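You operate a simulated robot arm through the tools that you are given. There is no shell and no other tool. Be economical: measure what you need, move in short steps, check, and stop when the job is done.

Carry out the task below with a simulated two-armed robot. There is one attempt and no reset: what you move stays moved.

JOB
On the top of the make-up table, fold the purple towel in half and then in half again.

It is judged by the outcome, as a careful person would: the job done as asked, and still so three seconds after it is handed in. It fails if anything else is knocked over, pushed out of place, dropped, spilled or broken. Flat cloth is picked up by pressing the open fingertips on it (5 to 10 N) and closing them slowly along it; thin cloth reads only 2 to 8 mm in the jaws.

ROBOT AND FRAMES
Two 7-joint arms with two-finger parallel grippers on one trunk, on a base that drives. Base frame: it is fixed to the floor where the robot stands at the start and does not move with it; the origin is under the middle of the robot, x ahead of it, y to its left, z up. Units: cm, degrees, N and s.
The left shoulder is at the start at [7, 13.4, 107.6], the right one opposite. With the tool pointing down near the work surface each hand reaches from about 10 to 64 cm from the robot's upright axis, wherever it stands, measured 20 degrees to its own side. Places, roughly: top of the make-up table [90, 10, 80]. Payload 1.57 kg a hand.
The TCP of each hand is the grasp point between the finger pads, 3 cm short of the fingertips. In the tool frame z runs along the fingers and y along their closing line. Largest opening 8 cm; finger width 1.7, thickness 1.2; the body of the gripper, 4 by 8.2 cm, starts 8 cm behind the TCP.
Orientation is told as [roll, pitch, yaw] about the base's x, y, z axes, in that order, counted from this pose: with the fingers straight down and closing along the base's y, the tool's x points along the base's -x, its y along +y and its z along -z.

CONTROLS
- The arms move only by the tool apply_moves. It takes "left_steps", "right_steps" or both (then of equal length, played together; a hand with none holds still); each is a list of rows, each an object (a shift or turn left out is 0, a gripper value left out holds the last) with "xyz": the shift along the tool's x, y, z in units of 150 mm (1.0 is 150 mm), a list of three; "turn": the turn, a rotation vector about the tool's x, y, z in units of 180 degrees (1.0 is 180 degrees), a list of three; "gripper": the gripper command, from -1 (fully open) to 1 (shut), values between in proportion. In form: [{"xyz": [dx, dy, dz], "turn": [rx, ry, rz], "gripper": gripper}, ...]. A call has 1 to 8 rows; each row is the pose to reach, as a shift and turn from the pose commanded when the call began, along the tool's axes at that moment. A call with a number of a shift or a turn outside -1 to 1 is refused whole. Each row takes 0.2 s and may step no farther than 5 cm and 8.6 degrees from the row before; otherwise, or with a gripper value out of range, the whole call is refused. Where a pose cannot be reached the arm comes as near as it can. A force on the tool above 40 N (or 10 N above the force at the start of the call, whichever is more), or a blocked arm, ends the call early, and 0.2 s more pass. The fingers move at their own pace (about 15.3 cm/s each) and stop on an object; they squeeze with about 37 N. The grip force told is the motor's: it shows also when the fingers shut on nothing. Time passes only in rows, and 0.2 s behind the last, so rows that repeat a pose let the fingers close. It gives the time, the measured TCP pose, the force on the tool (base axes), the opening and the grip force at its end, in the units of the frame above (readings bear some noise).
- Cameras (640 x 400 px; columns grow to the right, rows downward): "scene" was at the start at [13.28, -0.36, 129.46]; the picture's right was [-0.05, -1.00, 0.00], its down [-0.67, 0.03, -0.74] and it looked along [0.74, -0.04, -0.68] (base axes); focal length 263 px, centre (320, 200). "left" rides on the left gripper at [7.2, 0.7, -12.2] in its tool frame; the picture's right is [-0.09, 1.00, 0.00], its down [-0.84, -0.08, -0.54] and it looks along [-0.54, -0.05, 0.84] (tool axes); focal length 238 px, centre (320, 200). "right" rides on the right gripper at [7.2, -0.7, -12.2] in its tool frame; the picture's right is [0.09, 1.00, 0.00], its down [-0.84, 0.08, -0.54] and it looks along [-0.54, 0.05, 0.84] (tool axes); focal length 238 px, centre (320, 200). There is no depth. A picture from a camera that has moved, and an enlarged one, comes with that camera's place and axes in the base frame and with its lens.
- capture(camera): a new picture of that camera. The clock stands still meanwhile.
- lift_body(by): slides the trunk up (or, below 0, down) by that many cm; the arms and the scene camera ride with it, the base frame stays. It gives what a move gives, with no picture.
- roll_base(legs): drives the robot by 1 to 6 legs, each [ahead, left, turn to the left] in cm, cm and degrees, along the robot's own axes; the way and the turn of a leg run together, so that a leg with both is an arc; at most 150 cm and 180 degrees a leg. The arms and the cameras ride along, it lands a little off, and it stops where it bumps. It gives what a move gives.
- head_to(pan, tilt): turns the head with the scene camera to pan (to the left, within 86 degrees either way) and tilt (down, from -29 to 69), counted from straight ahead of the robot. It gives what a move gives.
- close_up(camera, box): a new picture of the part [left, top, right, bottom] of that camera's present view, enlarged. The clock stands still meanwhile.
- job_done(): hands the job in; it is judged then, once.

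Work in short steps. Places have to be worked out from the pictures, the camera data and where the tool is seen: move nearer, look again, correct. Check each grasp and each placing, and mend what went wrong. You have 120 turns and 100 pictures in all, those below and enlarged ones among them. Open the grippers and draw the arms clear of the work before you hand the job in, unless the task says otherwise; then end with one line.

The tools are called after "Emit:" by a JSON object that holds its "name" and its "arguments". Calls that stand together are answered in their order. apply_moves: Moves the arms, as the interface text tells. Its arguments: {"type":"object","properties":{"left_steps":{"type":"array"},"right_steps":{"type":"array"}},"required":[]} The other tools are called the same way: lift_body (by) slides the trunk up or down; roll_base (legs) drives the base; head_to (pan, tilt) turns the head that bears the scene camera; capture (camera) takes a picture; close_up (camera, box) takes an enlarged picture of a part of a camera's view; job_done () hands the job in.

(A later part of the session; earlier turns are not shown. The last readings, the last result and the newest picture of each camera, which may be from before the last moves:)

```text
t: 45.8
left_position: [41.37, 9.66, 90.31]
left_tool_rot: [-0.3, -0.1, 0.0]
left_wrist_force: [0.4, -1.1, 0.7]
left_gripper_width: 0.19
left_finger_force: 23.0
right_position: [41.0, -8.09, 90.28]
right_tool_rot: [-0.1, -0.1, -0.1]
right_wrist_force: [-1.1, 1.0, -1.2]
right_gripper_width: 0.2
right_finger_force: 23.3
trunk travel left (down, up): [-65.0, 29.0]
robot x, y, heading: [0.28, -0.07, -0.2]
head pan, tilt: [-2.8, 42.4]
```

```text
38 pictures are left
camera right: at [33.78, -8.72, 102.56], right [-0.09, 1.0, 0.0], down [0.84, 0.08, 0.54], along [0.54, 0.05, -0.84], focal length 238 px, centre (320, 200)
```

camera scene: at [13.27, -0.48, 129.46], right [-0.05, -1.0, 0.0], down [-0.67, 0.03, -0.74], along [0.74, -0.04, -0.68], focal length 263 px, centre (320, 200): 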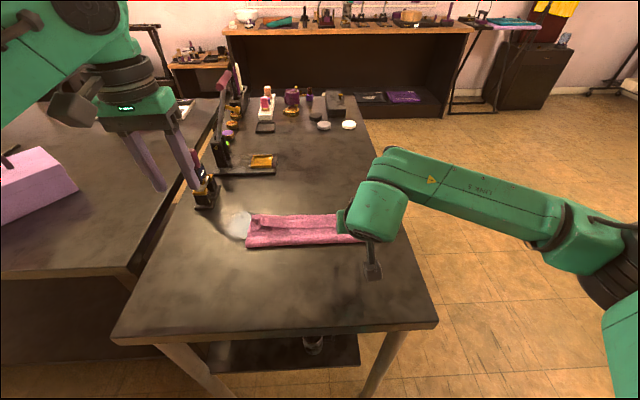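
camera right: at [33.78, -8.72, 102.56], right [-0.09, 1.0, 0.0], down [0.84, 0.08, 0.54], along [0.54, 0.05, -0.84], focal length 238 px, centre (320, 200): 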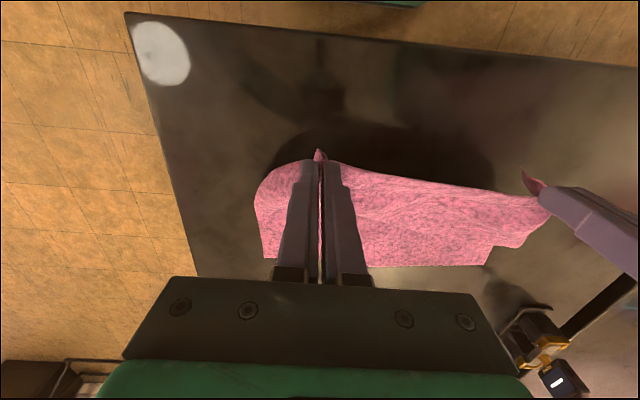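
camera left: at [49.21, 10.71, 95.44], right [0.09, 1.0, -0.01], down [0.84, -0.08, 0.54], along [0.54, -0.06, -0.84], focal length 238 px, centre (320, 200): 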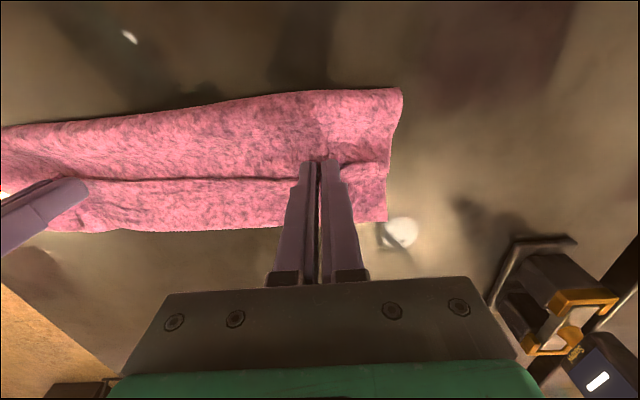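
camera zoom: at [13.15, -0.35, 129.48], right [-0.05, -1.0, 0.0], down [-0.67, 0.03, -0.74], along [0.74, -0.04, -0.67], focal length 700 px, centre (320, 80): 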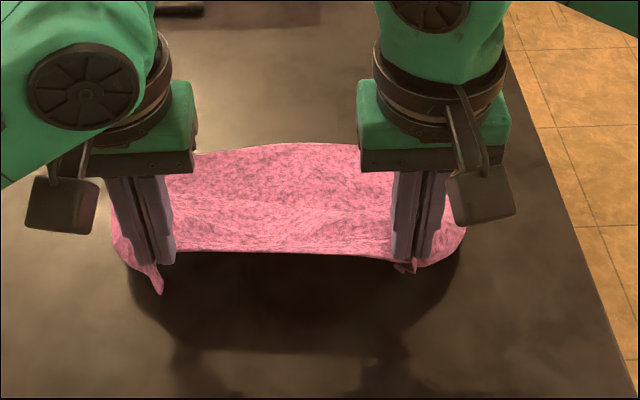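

The hands are too far inside the corners, so corners droop. Since the cloth is back in its original state, I lay it flat again and re-grip right at the corners.

Emit:
{"name": "apply_moves", "arguments": {"left_steps": [{"xyz": [0.1, 0.01, 0.1]}, {"xyz": [0.2, 0.02, 0.22]}, {"xyz": [0.29, 0.03, 0.34]}, {"xyz": [0.33, 0.03, 0.44]}, {"xyz": [0.33, 0.03, 0.44], "gripper": 0.3}, {"xyz": [0.33, 0.03, 0.44], "gripper": 0.3}, {"xyz": [0.33, 0.03, 0.25]}, {"xyz": [0.33, 0.15, 0.0]}], "right_steps": [{"xyz": [0.1, -0.01, 0.1]}, {"xyz": [0.2, -0.02, 0.22]}, {"xyz": [0.29, -0.03, 0.34]}, {"xyz": [0.33, -0.03, 0.44]}, {"xyz": [0.33, -0.03, 0.44], "gripper": 0.3}, {"xyz": [0.33, -0.03, 0.44], "gripper": 0.3}, {"xyz": [0.33, -0.03, 0.25]}, {"xyz": [0.33, -0.15, 0.0]}]}}

Emit:
{"name": "capture", "arguments": {"camera": "right"}}

Emit:
{"name": "capture", "arguments": {"camera": "left"}}

```text
t: 47.6
left_position: [36.32, 11.77, 90.28]
left_tool_rot: [-0.3, 0.0, 0.1]
left_wrist_force: [-0.7, 0.1, 0.0]
left_gripper_width: 2.8
left_finger_force: 0.1
right_position: [36.03, -10.3, 90.32]
right_tool_rot: [-0.3, 0.0, -0.1]
right_wrist_force: [-0.1, -0.1, 0.3]
right_gripper_width: 2.82
right_finger_force: 0.0
trunk travel left (down, up): [-65.0, 29.0]
robot x, y, heading: [-0.03, 0.1, -0.1]
head pan, tilt: [-2.8, 42.4]
```

```text
37 pictures are left
camera right: at [28.79, -10.99, 102.5], right [-0.09, 1.0, 0.0], down [0.84, 0.08, 0.54], along [0.54, 0.05, -0.84], focal length 238 px, centre (320, 200)
```

right: 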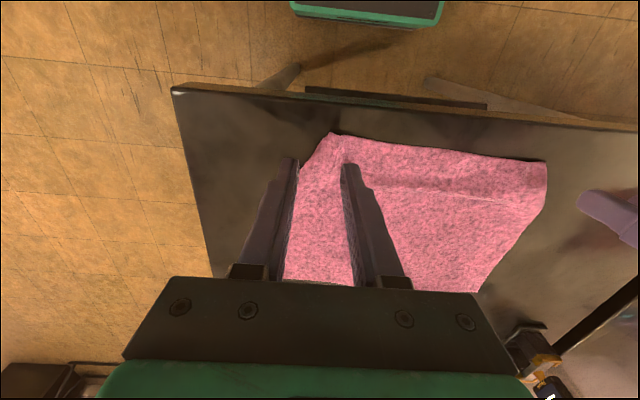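

```text
36 pictures are left
camera left: at [29.29, 12.61, 102.37], right [0.09, 1.0, 0.0], down [0.84, -0.08, 0.54], along [0.54, -0.05, -0.84], focal length 238 px, centre (320, 200)
```

left: 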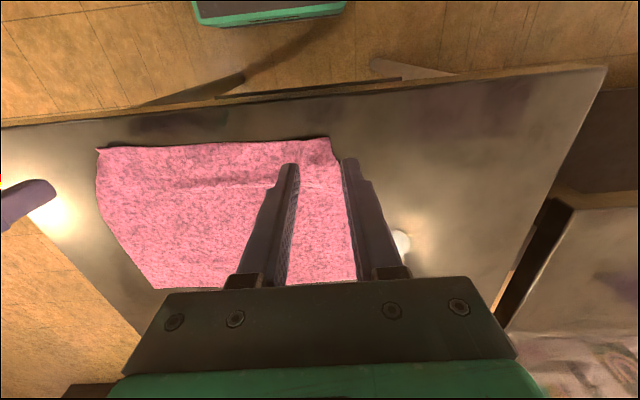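

Cloth is flat again; the near-right corner may be tucked. Move both hands outward and look from the scene camera.

Emit:
{"name": "apply_moves", "arguments": {"left_steps": [{"xyz": [0, 0.25, -0.05]}, {"xyz": [0, 0.55, -0.1]}], "right_steps": [{"xyz": [0, -0.25, -0.05]}, {"xyz": [0, -0.55, -0.1]}]}}

Emit:
{"name": "close_up", "arguments": {"camera": "scene", "box": [200, 190, 440, 340]}}

Emit:
{"name": "close_up", "arguments": {"camera": "right", "box": [280, 100, 640, 320]}}

```text
t: 48.2
left_position: [36.43, 20.16, 91.85]
left_tool_rot: [-0.3, 0.0, -0.2]
left_wrist_force: [0.1, -0.3, -0.1]
left_gripper_width: 2.82
left_finger_force: 0.0
right_position: [36.0, -18.57, 91.84]
right_tool_rot: [0.0, -0.1, 0.0]
right_wrist_force: [-0.8, 0.2, 0.2]
right_gripper_width: 2.81
right_finger_force: 0.0
trunk travel left (down, up): [-65.0, 29.0]
robot x, y, heading: [0.09, -0.18, 0.0]
head pan, tilt: [-2.8, 42.4]
```

```text
2.67 times, centred on (320, 265) of scene
camera zoom: at [13.06, -0.39, 129.49], right [-0.05, -1.0, 0.0], down [-0.67, 0.03, -0.74], along [0.74, -0.04, -0.67], focal length 700 px, centre (320, 27)
```

zoom: 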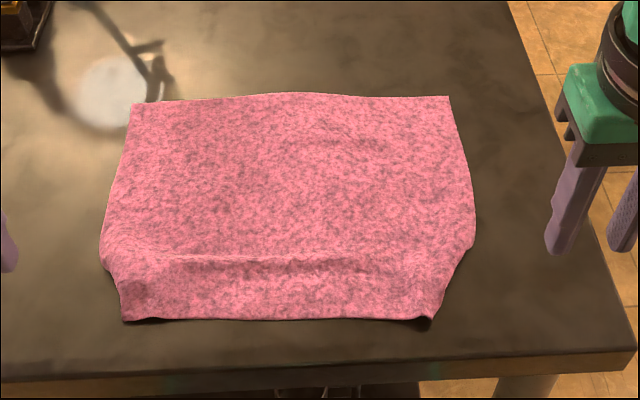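

```text
1.78 times, centred on (460, 210) of right
camera zoom: at [28.74, -19.23, 104.05], right [-0.09, 1.0, 0.0], down [0.84, 0.08, 0.54], along [0.54, 0.05, -0.84], focal length 424 px, centre (71, 182)
```

zoom: 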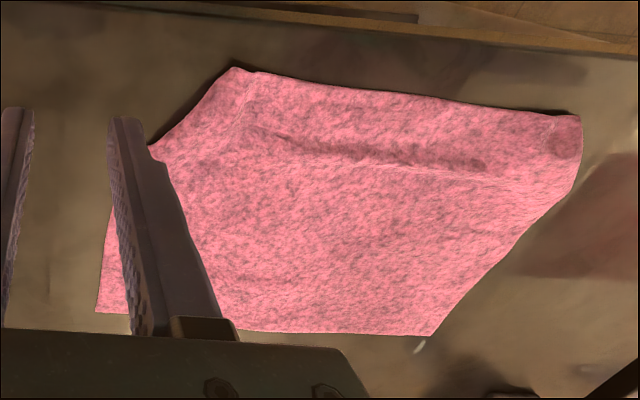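

Both near corners got tucked under. I'll pinch the top layer just inside each crease, lift ~5 cm to let the corners drop out, then lay them back while moving inward and forward so they trail out flat.

Emit:
{"name": "apply_moves", "arguments": {"left_steps": [{"xyz": [-0.08, -0.2, 0.05], "gripper": 0.35}, {"xyz": [-0.16, -0.4, 0.15]}, {"xyz": [-0.233, -0.593, 0.3]}, {"xyz": [-0.233, -0.593, 0.507]}], "right_steps": [{"xyz": [-0.07, 0.2, 0.05], "gripper": 0.35}, {"xyz": [-0.14, 0.4, 0.15]}, {"xyz": [-0.213, 0.6, 0.3]}, {"xyz": [-0.213, 0.6, 0.507]}]}}

Emit:
{"name": "apply_moves", "arguments": {"left_steps": [{"xyz": [0, 0, 0.02]}, {"xyz": [0, 0, 0.035]}, {"xyz": [0, 0, 0.05]}, {"xyz": [0, 0, 0.058]}], "right_steps": [{"xyz": [0, 0, 0.02]}, {"xyz": [0, 0, 0.035]}, {"xyz": [0, 0, 0.05]}, {"xyz": [0, 0, 0.058]}]}}

```text
t: 49.2
left_position: [40.1, 11.12, 84.1]
left_tool_rot: [-0.3, 0.0, -0.1]
left_wrist_force: [-0.7, -0.2, 0.0]
left_gripper_width: 2.57
left_finger_force: 0.0
right_position: [39.29, -9.54, 84.13]
right_tool_rot: [-0.1, -0.1, -0.1]
right_wrist_force: [0.9, 0.2, -0.5]
right_gripper_width: 2.6
right_finger_force: 0.1
trunk travel left (down, up): [-65.0, 29.0]
robot x, y, heading: [-0.01, -0.17, -0.1]
head pan, tilt: [-2.8, 42.4]
```

```text
t: 50.2
left_position: [40.07, 11.03, 83.16]
left_tool_rot: [-0.3, 0.0, 0.1]
left_wrist_force: [1.1, 0.4, 4.0]
left_gripper_width: 2.61
left_finger_force: 0.5
right_position: [39.35, -9.51, 83.32]
right_tool_rot: [-0.2, -0.1, -0.1]
right_wrist_force: [0.1, -0.5, 0.7]
right_gripper_width: 2.6
right_finger_force: 0.0
trunk travel left (down, up): [-65.0, 29.0]
robot x, y, heading: [-0.19, 0.08, -0.1]
head pan, tilt: [-2.8, 42.4]
```

Contact starting; press slightly and close slowly on both.

Emit:
{"name": "apply_moves", "arguments": {"left_steps": [{"xyz": [0, 0, 0.004], "gripper": 0.38}, {"xyz": [0, 0, 0.004], "gripper": 0.42}, {"xyz": [0, 0, 0.004], "gripper": 0.46}, {"xyz": [0, 0, 0.003], "gripper": 0.5}, {"xyz": [0, 0, 0.003], "gripper": 0.54}, {"xyz": [0, 0, 0.002], "gripper": 0.58}, {"xyz": [0, 0, 0.002], "gripper": 0.62}, {"xyz": [0, 0, 0.001], "gripper": 0.66}], "right_steps": [{"xyz": [0, 0, 0.01], "gripper": 0.38}, {"xyz": [0, 0, 0.01], "gripper": 0.42}, {"xyz": [0, 0, 0.01], "gripper": 0.46}, {"xyz": [0, 0, 0.009], "gripper": 0.5}, {"xyz": [0, 0, 0.008], "gripper": 0.54}, {"xyz": [0, 0, 0.008], "gripper": 0.58}, {"xyz": [0, 0, 0.007], "gripper": 0.62}, {"xyz": [0, 0, 0.006], "gripper": 0.66}]}}

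Emit:
{"name": "apply_moves", "arguments": {"left_steps": [{"gripper": 0.71}, {"gripper": 0.76}, {"gripper": 0.81}, {"gripper": 0.86}, {"gripper": 0.91}, {"gripper": 0.96}, {"gripper": 1.0}, {"gripper": 1.0}], "right_steps": [{"gripper": 0.71}, {"gripper": 0.76}, {"gripper": 0.81}, {"gripper": 0.86}, {"gripper": 0.91}, {"gripper": 0.96}, {"gripper": 1.0}, {"gripper": 1.0}]}}

```text
t: 52.0
left_position: [39.9, 11.05, 83.25]
left_tool_rot: [-0.2, 0.0, -0.2]
left_wrist_force: [0.4, -0.4, 7.5]
left_gripper_width: 1.32
left_finger_force: 0.1
right_position: [39.32, -9.56, 83.28]
right_tool_rot: [0.0, 0.0, -0.1]
right_wrist_force: [-0.1, -0.2, 1.7]
right_gripper_width: 1.33
right_finger_force: 0.0
trunk travel left (down, up): [-65.0, 29.0]
robot x, y, heading: [-0.29, -0.31, 0.0]
head pan, tilt: [-2.8, 42.4]
```

```text
t: 53.8
left_position: [39.79, 11.06, 83.24]
left_tool_rot: [-0.3, -0.1, -0.1]
left_wrist_force: [0.1, 1.9, 5.6]
left_gripper_width: 0.02
left_finger_force: 21.4
right_position: [39.32, -9.46, 83.27]
right_tool_rot: [-0.1, -0.1, 0.0]
right_wrist_force: [0.3, -0.5, 0.8]
right_gripper_width: 0.22
right_finger_force: 23.7
trunk travel left (down, up): [-65.0, 29.0]
robot x, y, heading: [-0.1, -0.09, -0.3]
head pan, tilt: [-2.8, 42.4]
```

Left slipped; right holds. Lift the right 5 cm to drop its corner out, left up 2 cm and reopened.

Emit:
{"name": "apply_moves", "arguments": {"left_steps": [{"xyz": [0, 0, -0.1]}, {"xyz": [0, 0, -0.15]}, {"xyz": [0, 0, -0.15], "gripper": 0.35}, {"xyz": [0, 0, -0.15]}], "right_steps": [{"xyz": [0, 0, -0.12]}, {"xyz": [0, 0, -0.24]}, {"xyz": [0, 0, -0.36]}, {"xyz": [0, 0, -0.36]}]}}

Emit:
{"name": "capture", "arguments": {"camera": "right"}}

Emit:
{"name": "capture", "arguments": {"camera": "left"}}

```text
t: 54.8
left_position: [39.96, 11.07, 85.51]
left_tool_rot: [-0.4, -0.1, -0.1]
left_wrist_force: [-0.5, 0.1, 0.2]
left_gripper_width: 2.61
left_finger_force: 0.1
right_position: [39.36, -9.58, 88.74]
right_tool_rot: [-0.1, 0.1, -0.2]
right_wrist_force: [0.1, 0.1, -0.4]
right_gripper_width: 0.21
right_finger_force: 23.2
trunk travel left (down, up): [-65.0, 29.0]
robot x, y, heading: [0.23, -0.29, 0.1]
head pan, tilt: [-2.8, 42.4]
```

```text
33 pictures are left
camera right: at [32.15, -10.19, 100.89], right [-0.09, 1.0, 0.0], down [0.84, 0.08, 0.54], along [0.54, 0.05, -0.84], focal length 238 px, centre (320, 200)
```

right: 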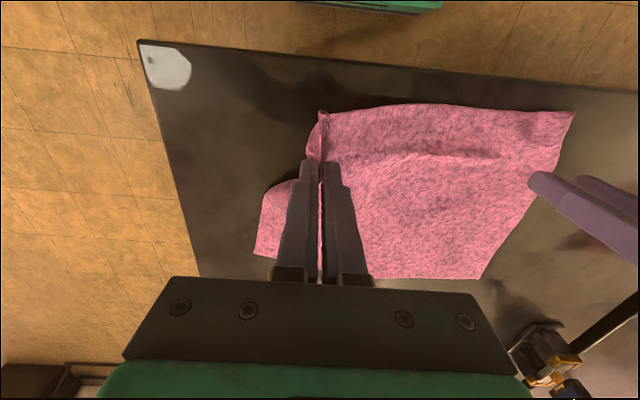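

```text
32 pictures are left
camera left: at [32.87, 11.95, 97.62], right [0.09, 1.0, -0.01], down [0.84, -0.08, 0.54], along [0.54, -0.05, -0.84], focal length 238 px, centre (320, 200)
```

left: 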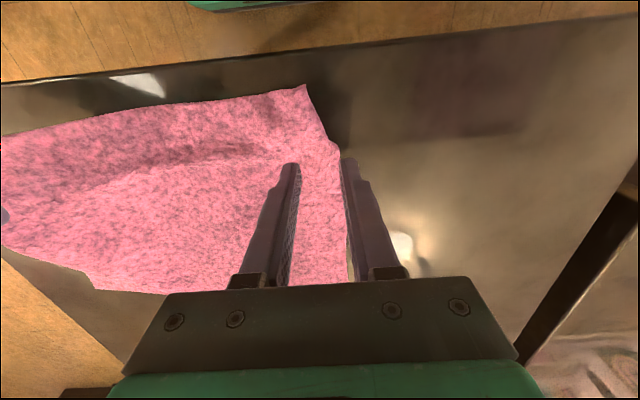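

Right corner hangs free: lower it moving inward/forward and release. Left: re-aim 1.7 cm further inside.

Emit:
{"name": "apply_moves", "arguments": {"left_steps": [{"xyz": [0.05, -0.1, 0]}, {"xyz": [0.05, -0.11, 0.05]}, {"xyz": [0.05, -0.11, 0.1]}, {"xyz": [0.05, -0.11, 0.13]}, {"xyz": [0.05, -0.11, 0.145]}, {"xyz": [0.05, -0.11, 0.15]}], "right_steps": [{"xyz": [-0.03, 0.03, 0.13]}, {"xyz": [-0.08, 0.1, 0.24]}, {"xyz": [-0.13, 0.17, 0.34]}, {"xyz": [-0.13, 0.17, 0.34], "gripper": 0.5}, {"xyz": [-0.13, 0.17, 0.34], "gripper": 0.3}, {"xyz": [-0.13, 0.17, 0.2]}]}}

Emit:
{"name": "apply_moves", "arguments": {"left_steps": [{"xyz": [0, 0, 0.004], "gripper": 0.38}, {"xyz": [0, 0, 0.007], "gripper": 0.43}, {"xyz": [0, 0, 0.007], "gripper": 0.48}, {"xyz": [0, 0, 0.007], "gripper": 0.53}, {"xyz": [0, 0, 0.007], "gripper": 0.58}, {"xyz": [0, 0, 0.007], "gripper": 0.63}, {"xyz": [0, 0, 0.007], "gripper": 0.68}, {"xyz": [0, 0, 0.007], "gripper": 0.73}], "right_steps": [{"xyz": [0, -0.05, -0.1]}, {"xyz": [0, -0.1, -0.2]}, {"xyz": [0, -0.3, -0.3]}, {"xyz": [0, -0.5, -0.3]}, {"xyz": [0, -0.6, -0.3]}, {"xyz": [0, -0.7, -0.3]}, {"xyz": [0, -0.7, -0.3]}, {"xyz": [0, -0.7, -0.3]}]}}

Emit:
{"name": "apply_moves", "arguments": {"left_steps": [{"gripper": 0.78}, {"gripper": 0.83}, {"gripper": 0.88}, {"gripper": 0.93}, {"gripper": 1.0}, {"gripper": 1.0}]}}

```text
t: 56.2
left_position: [39.28, 9.43, 83.25]
left_tool_rot: [-0.3, 0.1, -0.1]
left_wrist_force: [-0.3, -0.7, 0.9]
left_gripper_width: 2.59
left_finger_force: 0.1
right_position: [41.23, -6.9, 85.59]
right_tool_rot: [-0.1, 0.0, 0.0]
right_wrist_force: [-0.4, -0.1, 0.5]
right_gripper_width: 2.83
right_finger_force: 0.0
trunk travel left (down, up): [-65.0, 29.0]
robot x, y, heading: [0.24, 0.12, -0.1]
head pan, tilt: [-2.8, 42.4]
```

```text
t: 58.0
left_position: [39.23, 9.35, 83.22]
left_tool_rot: [-0.3, 0.0, 0.0]
left_wrist_force: [0.3, -0.4, 11.4]
left_gripper_width: 0.99
left_finger_force: 0.1
right_position: [41.19, -17.51, 90.21]
right_tool_rot: [-0.1, -0.1, -0.2]
right_wrist_force: [0.0, -0.4, -0.7]
right_gripper_width: 2.77
right_finger_force: 0.0
trunk travel left (down, up): [-65.0, 29.0]
robot x, y, heading: [-0.35, -0.01, 0.2]
head pan, tilt: [-2.8, 42.4]
```

```text
t: 59.4
left_position: [39.22, 9.37, 83.2]
left_tool_rot: [-0.3, -0.2, 0.0]
left_wrist_force: [0.4, 1.5, 13.2]
left_gripper_width: 0.0
left_finger_force: 21.2
right_position: [41.13, -17.53, 90.12]
right_tool_rot: [0.1, -0.1, -0.1]
right_wrist_force: [-0.4, -0.3, -0.4]
right_gripper_width: 2.78
right_finger_force: 0.1
trunk travel left (down, up): [-65.0, 29.0]
robot x, y, heading: [0.12, 0.18, 0.0]
head pan, tilt: [-2.8, 42.4]
```

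Left slipped again. I lift it and view the cloth before deciding.

Emit:
{"name": "apply_moves", "arguments": {"left_steps": [{"xyz": [0, 0, -0.2]}, {"xyz": [0, 0.2, -0.4]}, {"xyz": [0, 0.45, -0.45]}, {"xyz": [0, 0.7, -0.45], "gripper": 0.35}]}}

Emit:
{"name": "close_up", "arguments": {"camera": "scene", "box": [200, 190, 440, 340]}}

```text
t: 60.4
left_position: [39.32, 19.97, 89.78]
left_tool_rot: [-0.5, 0.0, -0.2]
left_wrist_force: [0.2, -0.1, -0.3]
left_gripper_width: 2.61
left_finger_force: 0.2
right_position: [41.23, -17.39, 90.21]
right_tool_rot: [-0.1, -0.1, -0.1]
right_wrist_force: [0.5, 0.2, 0.6]
right_gripper_width: 2.81
right_finger_force: 0.1
trunk travel left (down, up): [-65.0, 29.0]
robot x, y, heading: [-0.22, -0.09, 0.2]
head pan, tilt: [-2.8, 42.4]
```

```text
2.67 times, centred on (320, 265) of scene
camera zoom: at [13.19, -0.25, 129.47], right [-0.05, -1.0, 0.0], down [-0.67, 0.03, -0.74], along [0.74, -0.04, -0.67], focal length 700 px, centre (320, 27)
```

zoom: 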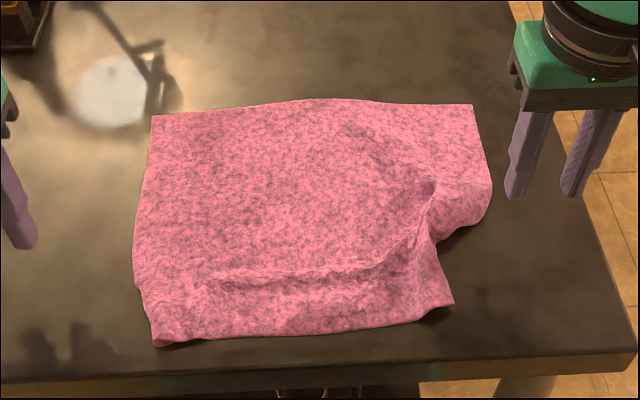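

Right corner is freed; the left has a small tuck left, and the towel near the right is bunched. I go to pinch the near-right corner (to pull it out) and the near-left edge just inside its tuck.

Emit:
{"name": "apply_moves", "arguments": {"left_steps": [{"xyz": [0.05, -0.25, 0.05]}, {"xyz": [0.1, -0.5, 0.1]}, {"xyz": [0.18, -0.75, 0.2]}, {"xyz": [0.18, -0.827, 0.373]}, {"xyz": [0.18, -0.827, 0.41]}, {"xyz": [0.18, -0.827, 0.43]}], "right_steps": [{"xyz": [0.07, 0.18, 0.05], "gripper": 0.35}, {"xyz": [0.15, 0.37, 0.1]}, {"xyz": [0.227, 0.5, 0.2]}, {"xyz": [0.227, 0.56, 0.4]}, {"xyz": [0.227, 0.56, 0.44]}, {"xyz": [0.227, 0.56, 0.458]}]}}

Emit:
{"name": "capture", "arguments": {"camera": "left"}}

Emit:
{"name": "capture", "arguments": {"camera": "right"}}

```text
t: 61.8
left_position: [36.53, 7.53, 83.49]
left_tool_rot: [-0.4, -0.1, -0.1]
left_wrist_force: [0.1, -0.3, -0.3]
left_gripper_width: 2.61
left_finger_force: 0.1
right_position: [37.89, -9.05, 83.28]
right_tool_rot: [0.0, -0.1, -0.1]
right_wrist_force: [-0.4, 0.1, 0.0]
right_gripper_width: 2.63
right_finger_force: 0.1
trunk travel left (down, up): [-65.0, 29.0]
robot x, y, heading: [0.02, 0.02, 0.3]
head pan, tilt: [-2.8, 42.4]
```

```text
30 pictures are left
camera left: at [29.46, 8.37, 95.53], right [0.09, 1.0, -0.01], down [0.84, -0.08, 0.54], along [0.54, -0.05, -0.84], focal length 238 px, centre (320, 200)
```

left: 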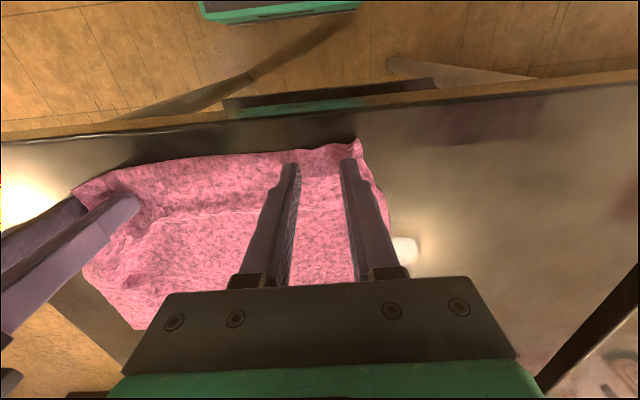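

```text
29 pictures are left
camera right: at [30.7, -9.77, 95.45], right [-0.09, 1.0, 0.0], down [0.84, 0.08, 0.54], along [0.54, 0.05, -0.84], focal length 238 px, centre (320, 200)
```

right: 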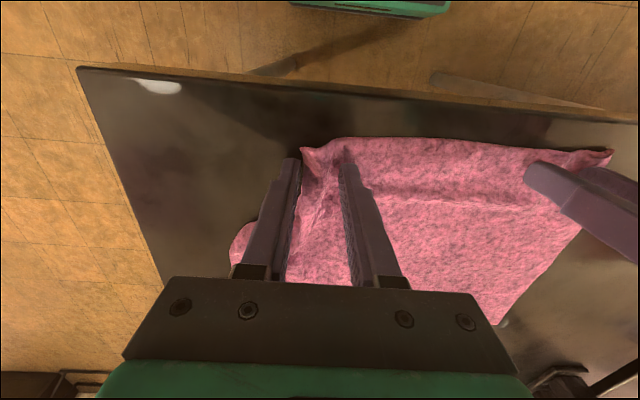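

Right outer finger is just off the cloth: shift it 0.8 cm inward; then press both.

Emit:
{"name": "apply_moves", "arguments": {"left_steps": [{"xyz": [0, -0.02, -0.03]}, {"xyz": [0, -0.02, 0]}, {"xyz": [0, -0.02, 0.015]}, {"xyz": [0, -0.02, 0.028]}, {"xyz": [0, -0.02, 0.034]}], "right_steps": [{"xyz": [0, 0.03, -0.06]}, {"xyz": [0.03, 0.06, -0.05]}, {"xyz": [0.03, 0.06, -0.01]}, {"xyz": [0.03, 0.06, 0.012]}, {"xyz": [0.03, 0.06, 0.02]}]}}

```text
t: 63.0
left_position: [36.49, 7.17, 83.12]
left_tool_rot: [-0.4, -0.3, -0.1]
left_wrist_force: [2.5, 0.9, 26.6]
left_gripper_width: 2.7
left_finger_force: 0.4
right_position: [37.25, -8.23, 83.05]
right_tool_rot: [-0.1, -0.3, -0.1]
right_wrist_force: [1.5, -0.7, 5.6]
right_gripper_width: 2.58
right_finger_force: 0.1
trunk travel left (down, up): [-65.0, 29.0]
robot x, y, heading: [-0.17, 0.34, 0.0]
head pan, tilt: [-2.8, 42.4]
```

Ease the left (26 N) and close both slowly.

Emit:
{"name": "apply_moves", "arguments": {"left_steps": [{"xyz": [0, 0, -0.012], "gripper": 0.38}, {"xyz": [0, 0, -0.012], "gripper": 0.42}, {"xyz": [0, 0, -0.012], "gripper": 0.46}, {"xyz": [0, 0, -0.012], "gripper": 0.5}, {"xyz": [0, 0, -0.012], "gripper": 0.54}, {"xyz": [0, 0, -0.013], "gripper": 0.58}, {"xyz": [0, 0, -0.013], "gripper": 0.62}, {"xyz": [0, 0, -0.013], "gripper": 0.66}], "right_steps": [{"xyz": [0, 0, 0.002], "gripper": 0.38}, {"xyz": [0, 0, 0.002], "gripper": 0.42}, {"xyz": [0, 0, 0.002], "gripper": 0.46}, {"xyz": [0, 0, 0.002], "gripper": 0.5}, {"xyz": [0, 0, 0.001], "gripper": 0.54}, {"xyz": [0, 0, 0], "gripper": 0.58}, {"xyz": [0, 0, 0], "gripper": 0.62}, {"xyz": [0, 0, 0], "gripper": 0.66}]}}

Emit:
{"name": "apply_moves", "arguments": {"left_steps": [{"gripper": 0.71}, {"gripper": 0.76}, {"gripper": 0.81}, {"gripper": 0.86}, {"gripper": 0.91}, {"gripper": 0.96}, {"gripper": 1.0}, {"gripper": 1.0}], "right_steps": [{"gripper": 0.71}, {"gripper": 0.76}, {"gripper": 0.81}, {"gripper": 0.86}, {"gripper": 0.91}, {"gripper": 0.96}, {"gripper": 1.0}, {"gripper": 1.0}]}}

```text
t: 64.8
left_position: [36.3, 7.27, 83.05]
left_tool_rot: [-0.2, -0.1, 0.0]
left_wrist_force: [1.3, -0.4, 13.3]
left_gripper_width: 1.32
left_finger_force: 0.1
right_position: [37.16, -8.29, 83.25]
right_tool_rot: [0.0, -0.2, -0.1]
right_wrist_force: [-1.2, -2.6, 22.9]
right_gripper_width: 1.06
right_finger_force: 0.0
trunk travel left (down, up): [-65.0, 29.0]
robot x, y, heading: [-0.15, 0.03, -0.0]
head pan, tilt: [-2.8, 42.4]
```

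```text
t: 66.6
left_position: [36.29, 7.35, 83.14]
left_tool_rot: [-0.3, -0.2, 0.1]
left_wrist_force: [0.1, 1.3, 10.7]
left_gripper_width: 0.0
left_finger_force: 20.9
right_position: [37.3, -7.98, 83.13]
right_tool_rot: [-0.1, -0.2, -0.1]
right_wrist_force: [-1.0, 2.7, 21.2]
right_gripper_width: 0.38
right_finger_force: 24.7
trunk travel left (down, up): [-65.0, 29.0]
robot x, y, heading: [0.08, 0.01, -0.0]
head pan, tilt: [-2.8, 42.4]
```

Right grips (3.8 mm); left missed. Lift right a little and pull it 3.8 cm outward to straighten the edge, then release; left moves up clear.

Emit:
{"name": "apply_moves", "arguments": {"left_steps": [{"xyz": [0, 0, -0.1]}, {"xyz": [0, 0, -0.2]}, {"xyz": [0, 0, -0.3], "gripper": 0.35}, {"xyz": [0, 0.1, -0.4]}, {"xyz": [0, 0.35, -0.4]}, {"xyz": [0, 0.6, -0.4]}, {"xyz": [0, 0.8, -0.4]}, {"xyz": [0, 0.8, -0.4]}], "right_steps": [{"xyz": [0, 0, -0.1]}, {"xyz": [0, 0, -0.2]}, {"xyz": [0, -0.1, -0.15]}, {"xyz": [0, -0.18, -0.1]}, {"xyz": [0, -0.255, -0.05]}, {"xyz": [0, -0.255, -0.02]}, {"xyz": [0, -0.255, -0.02], "gripper": 0.3}, {"xyz": [0, -0.255, -0.02], "gripper": 0.3}]}}

Emit:
{"name": "close_up", "arguments": {"camera": "scene", "box": [200, 190, 440, 340]}}

```text
t: 68.4
left_position: [36.61, 19.26, 89.08]
left_tool_rot: [-0.3, 0.1, 0.0]
left_wrist_force: [-0.3, -0.6, 0.3]
left_gripper_width: 2.6
left_finger_force: 0.1
right_position: [37.42, -11.93, 83.22]
right_tool_rot: [0.1, 0.0, -0.1]
right_wrist_force: [0.1, -0.3, 0.2]
right_gripper_width: 2.81
right_finger_force: 0.0
trunk travel left (down, up): [-65.0, 29.0]
robot x, y, heading: [0.04, 0.19, 0.1]
head pan, tilt: [-2.8, 42.4]
```

```text
2.67 times, centred on (320, 265) of scene
camera zoom: at [13.3, -0.42, 129.46], right [-0.05, -1.0, 0.0], down [-0.67, 0.03, -0.74], along [0.74, -0.04, -0.68], focal length 700 px, centre (320, 27)
```

zoom: 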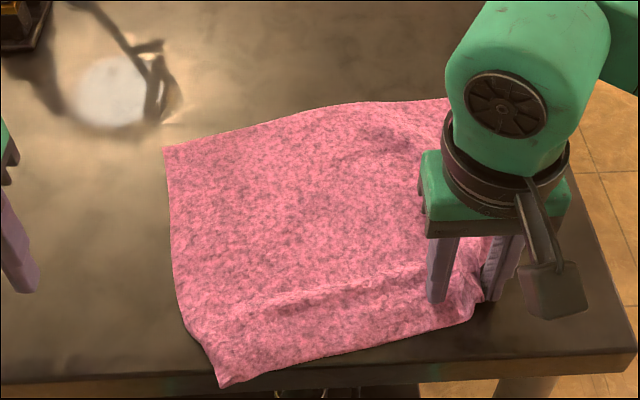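

The pull shifted and turned the whole towel. Raise the right hand clear and look at the whole.

Emit:
{"name": "apply_moves", "arguments": {"right_steps": [{"xyz": [0, 0, -0.2]}, {"xyz": [0, -0.1, -0.45]}, {"xyz": [0, -0.4, -0.5]}, {"xyz": [0, -0.7, -0.5]}]}}

Emit:
{"name": "close_up", "arguments": {"camera": "scene", "box": [200, 190, 440, 340]}}

```text
t: 69.4
left_position: [36.57, 19.31, 89.09]
left_tool_rot: [-0.3, 0.0, 0.0]
left_wrist_force: [-0.7, 0.1, -0.4]
left_gripper_width: 2.6
left_finger_force: 0.0
right_position: [37.31, -22.48, 90.94]
right_tool_rot: [0.0, -0.2, 0.1]
right_wrist_force: [-0.2, -0.3, -0.4]
right_gripper_width: 2.79
right_finger_force: 0.1
trunk travel left (down, up): [-65.0, 29.0]
robot x, y, heading: [0.31, 0.02, 0.2]
head pan, tilt: [-2.8, 42.4]
```

```text
2.67 times, centred on (320, 265) of scene
camera zoom: at [13.18, -0.5, 129.47], right [-0.05, -1.0, 0.0], down [-0.67, 0.03, -0.74], along [0.74, -0.03, -0.67], focal length 700 px, centre (320, 27)
```

zoom: 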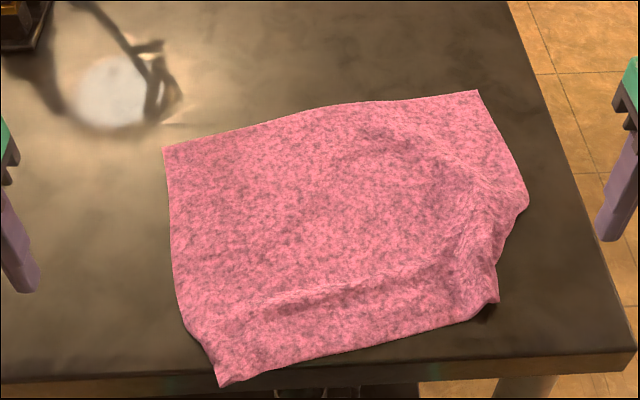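

The near corners are still partly tucked. Dragging the towel away (+x) by its clean far corners should unroll them by friction and straighten it. Bring hands toward the far corners.

Emit:
{"name": "apply_moves", "arguments": {"left_steps": [{"xyz": [-0.2, -0.14, 0]}, {"xyz": [-0.4, -0.28, 0.0]}, {"xyz": [-0.6, -0.42, 0.05]}, {"xyz": [-0.8, -0.56, 0.1]}, {"xyz": [-1.0, -0.687, 0.2]}], "right_steps": [{"xyz": [-0.2, 0.1, 0]}, {"xyz": [-0.4, 0.2, 0.0]}, {"xyz": [-0.6, 0.3, 0.05]}, {"xyz": [-0.8, 0.4, 0.1]}, {"xyz": [-1.0, 0.52, 0.2]}]}}

Emit:
{"name": "apply_moves", "arguments": {"left_steps": [{"xyz": [0, 0, 0.05]}, {"xyz": [0, 0, 0.08]}], "right_steps": [{"xyz": [-0.13, 0, 0.1]}, {"xyz": [-0.253, 0, 0.2]}]}}

Emit:
{"name": "capture", "arguments": {"camera": "left"}}

Emit:
{"name": "capture", "arguments": {"camera": "right"}}

```text
t: 70.6
left_position: [51.75, 8.86, 86.02]
left_tool_rot: [-0.3, 0.2, -0.1]
left_wrist_force: [-0.1, 0.9, -0.1]
left_gripper_width: 2.59
left_finger_force: 0.0
right_position: [52.67, -14.69, 87.54]
right_tool_rot: [-0.1, 0.1, 0.0]
right_wrist_force: [0.5, -0.2, 0.0]
right_gripper_width: 2.82
right_finger_force: 0.0
trunk travel left (down, up): [-65.0, 29.0]
robot x, y, heading: [0.06, 0.05, 0.2]
head pan, tilt: [-2.8, 42.4]
```

```text
t: 71.2
left_position: [51.66, 9.0, 84.87]
left_tool_rot: [-0.3, 0.1, -0.1]
left_wrist_force: [0.7, 0.4, 0.2]
left_gripper_width: 2.58
left_finger_force: 0.0
right_position: [56.5, -14.7, 84.63]
right_tool_rot: [-0.1, -0.1, -0.1]
right_wrist_force: [0.7, -0.1, 0.5]
right_gripper_width: 2.81
right_finger_force: 0.1
trunk travel left (down, up): [-65.0, 29.0]
robot x, y, heading: [-0.16, 0.3, 0.2]
head pan, tilt: [-2.8, 42.4]
```

```text
26 pictures are left
camera left: at [44.46, 9.75, 97.02], right [0.09, 1.0, -0.01], down [0.84, -0.08, 0.54], along [0.54, -0.06, -0.84], focal length 238 px, centre (320, 200)
```

left: 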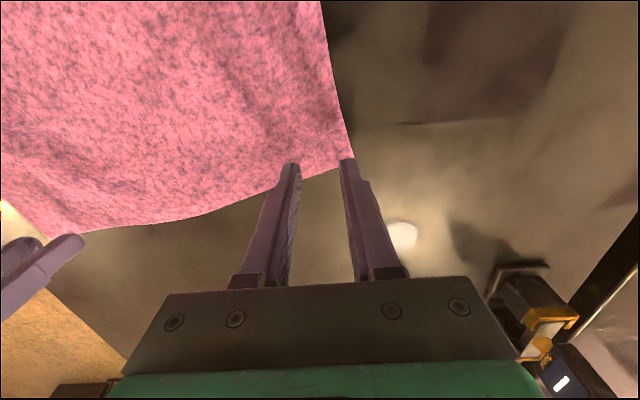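

```text
25 pictures are left
camera right: at [49.15, -15.37, 96.87], right [-0.09, 1.0, 0.0], down [0.84, 0.08, 0.54], along [0.54, 0.05, -0.84], focal length 238 px, centre (320, 200)
```

right: 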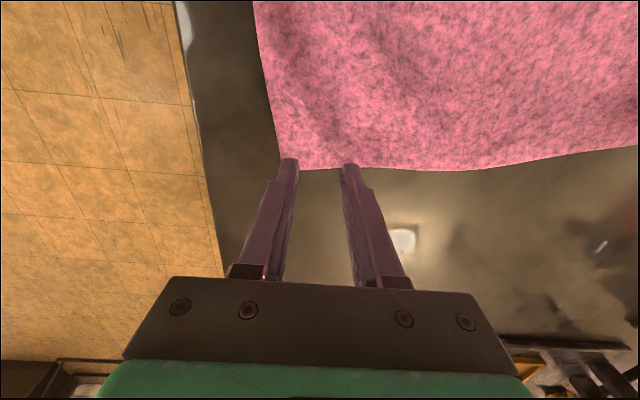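

Corners at (51.6, 11.1) and (57.1, -17.5): shift left hand back 1.4 and in 0.7, right back 0.7, then lower to contact.

Emit:
{"name": "apply_moves", "arguments": {"left_steps": [{"xyz": [0.05, -0.03, 0]}, {"xyz": [0.095, -0.045, 0.04]}, {"xyz": [0.095, -0.045, 0.08]}, {"xyz": [0.095, -0.045, 0.1]}, {"xyz": [0.095, -0.045, 0.112]}, {"xyz": [0.095, -0.045, 0.12]}], "right_steps": [{"xyz": [0.03, 0.01, 0], "gripper": 0.35}, {"xyz": [0.05, 0.015, 0.04]}, {"xyz": [0.05, 0.015, 0.07]}, {"xyz": [0.05, 0.015, 0.085]}, {"xyz": [0.05, 0.015, 0.098]}, {"xyz": [0.05, 0.015, 0.106]}]}}

```text
t: 72.6
left_position: [50.15, 8.26, 83.02]
left_tool_rot: [-0.2, -0.1, -0.1]
left_wrist_force: [1.0, 0.3, 3.8]
left_gripper_width: 2.62
left_finger_force: 0.2
right_position: [55.49, -14.45, 83.24]
right_tool_rot: [0.0, -0.1, -0.1]
right_wrist_force: [-0.3, -0.2, 1.0]
right_gripper_width: 2.62
right_finger_force: 0.0
trunk travel left (down, up): [-65.0, 29.0]
robot x, y, heading: [-0.17, 0.01, -0.2]
head pan, tilt: [-2.8, 42.4]
```

Light contact. Close slowly with a small extra press on the right.

Emit:
{"name": "apply_moves", "arguments": {"left_steps": [{"xyz": [0, 0, 0.002], "gripper": 0.38}, {"xyz": [0, 0, 0.003], "gripper": 0.42}, {"xyz": [0, 0, 0.003], "gripper": 0.46}, {"xyz": [0, 0, 0.002], "gripper": 0.5}, {"xyz": [0, 0, 0.002], "gripper": 0.54}, {"xyz": [0, 0, 0.001], "gripper": 0.58}, {"xyz": [0, 0, 0], "gripper": 0.62}, {"xyz": [0, 0, 0], "gripper": 0.66}], "right_steps": [{"xyz": [0, 0, 0.008], "gripper": 0.38}, {"xyz": [0, 0, 0.01], "gripper": 0.42}, {"xyz": [0, 0, 0.01], "gripper": 0.46}, {"xyz": [0, 0, 0.009], "gripper": 0.5}, {"xyz": [0, 0, 0.008], "gripper": 0.54}, {"xyz": [0, 0, 0.008], "gripper": 0.58}, {"xyz": [0, 0, 0.007], "gripper": 0.62}, {"xyz": [0, 0, 0.007], "gripper": 0.66}]}}

Emit:
{"name": "apply_moves", "arguments": {"left_steps": [{"gripper": 0.71}, {"gripper": 0.76}, {"gripper": 0.81}, {"gripper": 0.86}, {"gripper": 0.91}, {"gripper": 0.96}, {"gripper": 1.0}, {"gripper": 1.0}], "right_steps": [{"gripper": 0.71}, {"gripper": 0.76}, {"gripper": 0.81}, {"gripper": 0.86}, {"gripper": 0.91}, {"gripper": 0.96}, {"gripper": 1.0}, {"gripper": 1.0}]}}

```text
t: 74.4
left_position: [49.86, 8.13, 83.14]
left_tool_rot: [-0.2, 0.1, -0.1]
left_wrist_force: [-0.5, -0.3, 5.1]
left_gripper_width: 1.35
left_finger_force: 0.4
right_position: [55.34, -14.56, 83.2]
right_tool_rot: [-0.2, 0.0, -0.1]
right_wrist_force: [-0.5, -0.3, 3.9]
right_gripper_width: 1.32
right_finger_force: 0.0
trunk travel left (down, up): [-65.0, 29.0]
robot x, y, heading: [0.02, -0.12, -0.2]
head pan, tilt: [-2.8, 42.4]
```

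```text
t: 76.2
left_position: [50.05, 8.23, 83.12]
left_tool_rot: [-0.3, 0.0, 0.0]
left_wrist_force: [0.6, -0.2, 5.1]
left_gripper_width: 0.15
left_finger_force: 23.1
right_position: [55.36, -14.55, 83.2]
right_tool_rot: [-0.1, -0.2, 0.0]
right_wrist_force: [-0.2, 0.8, 2.8]
right_gripper_width: 0.2
right_finger_force: 23.6
trunk travel left (down, up): [-65.0, 29.0]
robot x, y, heading: [-0.1, -0.18, 0.0]
head pan, tilt: [-2.8, 42.4]
```

Both grips good (1.5, 2 mm). Drag the towel forward low, straightening it (left +10, right +4.6 in x, both +2.7 in y).

Emit:
{"name": "apply_moves", "arguments": {"left_steps": [{"xyz": [0, 0, -0.05]}, {"xyz": [-0.13, 0.04, -0.06]}, {"xyz": [-0.26, 0.08, -0.06]}, {"xyz": [-0.4, 0.12, -0.06]}, {"xyz": [-0.53, 0.16, -0.06]}, {"xyz": [-0.66, 0.2, -0.06]}, {"xyz": [-0.66, 0.2, -0.06]}], "right_steps": [{"xyz": [0, 0, -0.05]}, {"xyz": [-0.06, 0.03, -0.06]}, {"xyz": [-0.12, 0.07, -0.06]}, {"xyz": [-0.18, 0.1, -0.06]}, {"xyz": [-0.25, 0.135, -0.06]}, {"xyz": [-0.31, 0.17, -0.06]}, {"xyz": [-0.31, 0.17, -0.06]}]}}

Emit:
{"name": "close_up", "arguments": {"camera": "scene", "box": [200, 190, 440, 340]}}

```text
t: 77.8
left_position: [60.12, 11.12, 83.88]
left_tool_rot: [-0.3, -0.1, 0.0]
left_wrist_force: [0.1, 0.6, 0.3]
left_gripper_width: 0.14
left_finger_force: 23.1
right_position: [59.98, -11.98, 83.95]
right_tool_rot: [0.0, -0.1, -0.2]
right_wrist_force: [-0.1, -0.8, -0.8]
right_gripper_width: 0.21
right_finger_force: 23.1
trunk travel left (down, up): [-65.0, 29.0]
robot x, y, heading: [-0.19, -0.09, 0.0]
head pan, tilt: [-2.8, 42.4]
```

```text
2.67 times, centred on (320, 265) of scene
camera zoom: at [13.25, -0.38, 129.46], right [-0.05, -1.0, 0.0], down [-0.67, 0.03, -0.74], along [0.74, -0.04, -0.67], focal length 700 px, centre (320, 27)
```

zoom: 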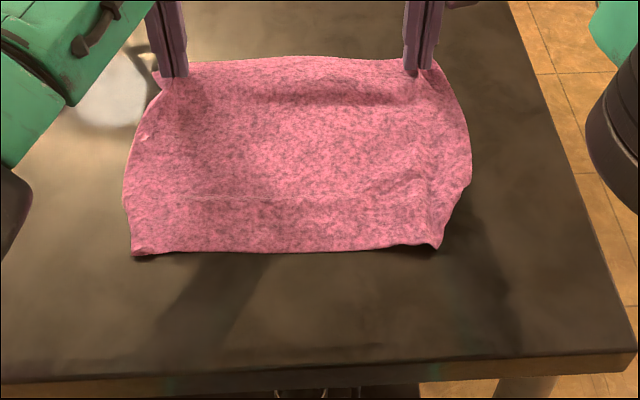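

Much straighter. To untuck the last of the near corners I lift the towel hanging from its far edge, then drape it down again moving forward so the near edge trails flat.

Emit:
{"name": "apply_moves", "arguments": {"left_steps": [{"xyz": [0.133, 0, -0.267]}, {"xyz": [0.267, 0, -0.533]}, {"xyz": [0.467, 0, -0.767]}, {"xyz": [0.7, 0, -0.967]}], "right_steps": [{"xyz": [0.133, 0, -0.267]}, {"xyz": [0.267, 0, -0.533]}, {"xyz": [0.467, 0, -0.767]}, {"xyz": [0.7, 0, -0.967]}]}}

Emit:
{"name": "apply_moves", "arguments": {"left_steps": [{"xyz": [0.233, 0, -0.2]}, {"xyz": [0.467, 0, -0.4]}, {"xyz": [0.7, 0, -0.567]}, {"xyz": [0.88, 0, -0.633]}, {"xyz": [0.88, 0, -0.633]}], "right_steps": [{"xyz": [0.233, 0, -0.2]}, {"xyz": [0.467, 0, -0.4]}, {"xyz": [0.7, 0, -0.567]}, {"xyz": [0.88, 0, -0.633]}, {"xyz": [0.88, 0, -0.633]}]}}

Emit:
{"name": "capture", "arguments": {"camera": "scene"}}

```text
t: 78.8
left_position: [49.29, 11.44, 98.49]
left_tool_rot: [-0.2, -0.1, 0.0]
left_wrist_force: [-0.2, -1.6, 0.6]
left_gripper_width: 0.17
left_finger_force: 23.2
right_position: [49.21, -11.86, 98.55]
right_tool_rot: [-0.2, -0.2, -0.1]
right_wrist_force: [0.0, 1.5, -1.1]
right_gripper_width: 0.19
right_finger_force: 23.5
trunk travel left (down, up): [-65.0, 29.0]
robot x, y, heading: [-0.09, 0.13, -0.0]
head pan, tilt: [-2.8, 42.4]
```

```text
t: 80.0
left_position: [36.44, 11.23, 107.95]
left_tool_rot: [-0.2, 0.1, 0.0]
left_wrist_force: [0.1, 0.8, 0.4]
left_gripper_width: 0.17
left_finger_force: 23.6
right_position: [36.46, -11.8, 107.87]
right_tool_rot: [-0.1, 0.1, -0.2]
right_wrist_force: [0.6, 0.2, 0.4]
right_gripper_width: 0.22
right_finger_force: 23.8
trunk travel left (down, up): [-65.0, 29.0]
robot x, y, heading: [-0.11, -0.5, 0.1]
head pan, tilt: [-2.8, 42.4]
```

```text
23 pictures are left
camera scene: at [13.42, -0.37, 129.44], right [-0.05, -1.0, 0.0], down [-0.68, 0.03, -0.74], along [0.74, -0.04, -0.68], focal length 263 px, centre (320, 200)
```

scene: 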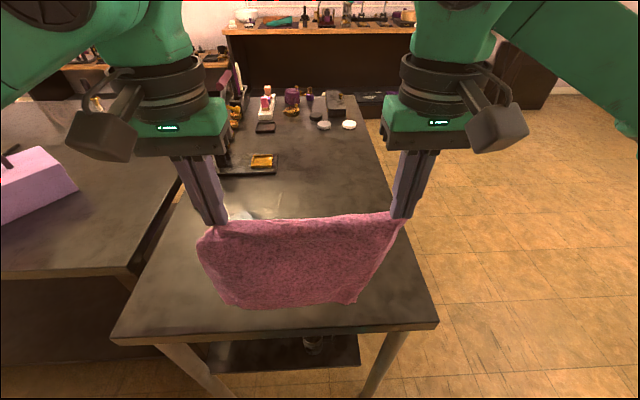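

Hanging cleanly. Drape: forward and down along a taut arc, ending with a short forward drag.

Emit:
{"name": "apply_moves", "arguments": {"left_steps": [{"xyz": [0, 0, 0.167]}, {"xyz": [-0.267, 0, 0.22]}, {"xyz": [-0.533, 0, 0.307]}, {"xyz": [-0.8, 0, 0.467]}, {"xyz": [-0.99, 0, 0.633]}], "right_steps": [{"xyz": [0, 0, 0.167]}, {"xyz": [-0.267, 0, 0.22]}, {"xyz": [-0.533, 0, 0.307]}, {"xyz": [-0.8, 0, 0.467]}, {"xyz": [-0.99, 0, 0.633]}]}}

Emit:
{"name": "apply_moves", "arguments": {"left_steps": [{"xyz": [-0.167, 0, 0.2]}, {"xyz": [-0.3, 0, 0.433]}, {"xyz": [-0.4, 0, 0.7]}, {"xyz": [-0.48, 0, 0.933]}, {"xyz": [-0.58, 0, 0.98]}, {"xyz": [-0.66, 0, 0.98]}], "right_steps": [{"xyz": [-0.167, 0, 0.2]}, {"xyz": [-0.3, 0, 0.433]}, {"xyz": [-0.4, 0, 0.7]}, {"xyz": [-0.48, 0, 0.933]}, {"xyz": [-0.58, 0, 0.98]}, {"xyz": [-0.66, 0, 0.98]}]}}

Emit:
{"name": "close_up", "arguments": {"camera": "scene", "box": [200, 190, 440, 340]}}

```text
t: 81.2
left_position: [51.48, 11.27, 98.22]
left_tool_rot: [-0.2, 0.2, 0.0]
left_wrist_force: [-0.5, -2.0, -0.8]
left_gripper_width: 0.18
left_finger_force: 23.7
right_position: [51.41, -11.95, 98.31]
right_tool_rot: [-0.1, 0.1, -0.2]
right_wrist_force: [-0.6, 0.2, 0.0]
right_gripper_width: 0.2
right_finger_force: 23.8
trunk travel left (down, up): [-65.0, 29.0]
robot x, y, heading: [0.33, -0.02, -0.0]
head pan, tilt: [-2.8, 42.4]
```

```text
t: 82.6
left_position: [59.95, 11.19, 83.67]
left_tool_rot: [-0.3, 0.0, -0.1]
left_wrist_force: [0.2, -0.6, -0.3]
left_gripper_width: 0.16
left_finger_force: 23.2
left hand out of reach, approached as far as the arm can: row 6
right_position: [59.89, -11.92, 83.87]
right_tool_rot: [0.0, 0.0, -0.2]
right_wrist_force: [-0.9, 0.7, -0.5]
right_gripper_width: 0.19
right_finger_force: 23.9
right hand out of reach, approached as far as the arm can: row 6
trunk travel left (down, up): [-65.0, 29.0]
robot x, y, heading: [-0.06, -0.16, 0.1]
head pan, tilt: [-2.8, 42.4]
```

```text
2.67 times, centred on (320, 265) of scene
camera zoom: at [13.25, -0.39, 129.46], right [-0.05, -1.0, 0.0], down [-0.67, 0.03, -0.74], along [0.74, -0.04, -0.67], focal length 700 px, centre (320, 27)
```

zoom: 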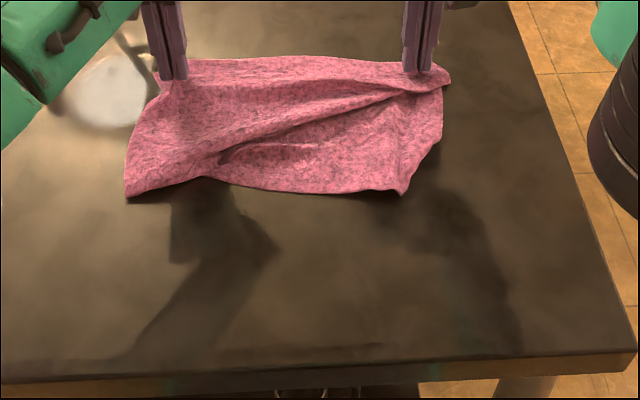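

Corners are untucked now but it was laid with a slack belly. Lift again and drape more gradually from further back.

Emit:
{"name": "apply_moves", "arguments": {"left_steps": [{"xyz": [0.2, 0, -0.267]}, {"xyz": [0.4, 0, -0.533]}, {"xyz": [0.633, 0, -0.733]}, {"xyz": [0.867, 0, -0.933]}], "right_steps": [{"xyz": [0.2, 0, -0.267]}, {"xyz": [0.4, 0, -0.533]}, {"xyz": [0.633, 0, -0.733]}, {"xyz": [0.867, 0, -0.933]}]}}

Emit:
{"name": "apply_moves", "arguments": {"left_steps": [{"xyz": [0.267, 0, -0.2]}, {"xyz": [0.533, 0, -0.4]}, {"xyz": [0.8, 0, -0.533]}, {"xyz": [0.93, 0, -0.567]}, {"xyz": [0.93, 0, -0.567]}, {"xyz": [0.93, 0, -0.567]}, {"xyz": [0.93, 0, -0.567]}], "right_steps": [{"xyz": [0.267, 0, -0.2]}, {"xyz": [0.533, 0, -0.4]}, {"xyz": [0.8, 0, -0.533]}, {"xyz": [0.93, 0, -0.567]}, {"xyz": [0.93, 0, -0.567]}, {"xyz": [0.93, 0, -0.567]}, {"xyz": [0.93, 0, -0.567]}]}}

Emit:
{"name": "apply_moves", "arguments": {"left_steps": [{"xyz": [-0.05, 0, 0.1]}, {"xyz": [-0.12, 0, 0.2]}, {"xyz": [-0.2, 0, 0.28]}, {"xyz": [-0.3, 0, 0.34]}, {"xyz": [-0.43, 0, 0.367]}, {"xyz": [-0.57, 0, 0.367]}, {"xyz": [-0.72, 0, 0.367]}, {"xyz": [-0.88, 0, 0.37]}], "right_steps": [{"xyz": [-0.05, 0, 0.1]}, {"xyz": [-0.12, 0, 0.2]}, {"xyz": [-0.2, 0, 0.28]}, {"xyz": [-0.3, 0, 0.34]}, {"xyz": [-0.43, 0, 0.367]}, {"xyz": [-0.57, 0, 0.367]}, {"xyz": [-0.72, 0, 0.367]}, {"xyz": [-0.88, 0, 0.37]}]}}

Emit:
{"name": "capture", "arguments": {"camera": "scene"}}

```text
t: 83.6
left_position: [46.69, 11.27, 97.84]
left_tool_rot: [-0.2, -0.1, 0.0]
left_wrist_force: [0.3, -1.2, 0.0]
left_gripper_width: 0.17
left_finger_force: 23.1
right_position: [46.59, -11.96, 97.89]
right_tool_rot: [-0.1, -0.2, -0.2]
right_wrist_force: [-0.8, 0.8, 0.5]
right_gripper_width: 0.21
right_finger_force: 23.2
trunk travel left (down, up): [-65.0, 29.0]
robot x, y, heading: [0.08, 0.06, -0.1]
head pan, tilt: [-2.8, 42.4]
```

```text
t: 85.2
left_position: [33.04, 11.34, 106.21]
left_tool_rot: [-0.3, 0.0, -0.1]
left_wrist_force: [-0.4, -1.0, 0.5]
left_gripper_width: 0.19
left_finger_force: 23.6
right_position: [32.91, -11.83, 106.19]
right_tool_rot: [0.1, 0.0, -0.1]
right_wrist_force: [-0.2, 0.7, -0.6]
right_gripper_width: 0.19
right_finger_force: 24.3
trunk travel left (down, up): [-65.0, 29.0]
robot x, y, heading: [-0.5, 0.37, -0.2]
head pan, tilt: [-2.8, 42.4]
```

```text
t: 87.0
left_position: [46.49, 11.25, 100.59]
left_tool_rot: [-0.4, 0.1, -0.1]
left_wrist_force: [0.1, -0.9, -0.2]
left_gripper_width: 0.2
left_finger_force: 23.3
right_position: [46.37, -11.87, 100.77]
right_tool_rot: [-0.1, 0.1, -0.1]
right_wrist_force: [-0.1, 0.3, -0.3]
right_gripper_width: 0.18
right_finger_force: 23.8
trunk travel left (down, up): [-65.0, 29.0]
robot x, y, heading: [-0.15, 0.02, 0.0]
head pan, tilt: [-2.8, 42.4]
```

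```text
21 pictures are left
camera scene: at [13.45, -0.38, 129.44], right [-0.05, -1.0, 0.0], down [-0.68, 0.03, -0.74], along [0.74, -0.04, -0.68], focal length 263 px, centre (320, 200)
```

scene: 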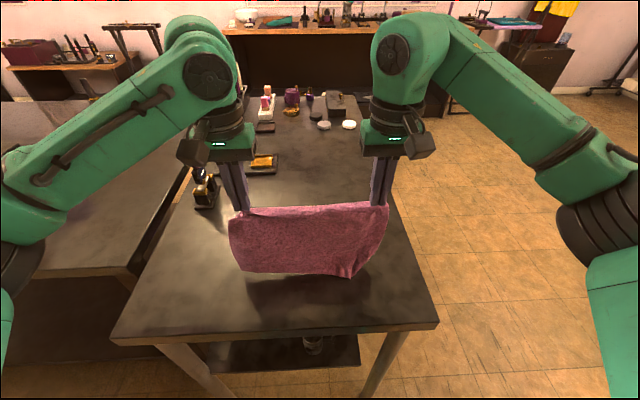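

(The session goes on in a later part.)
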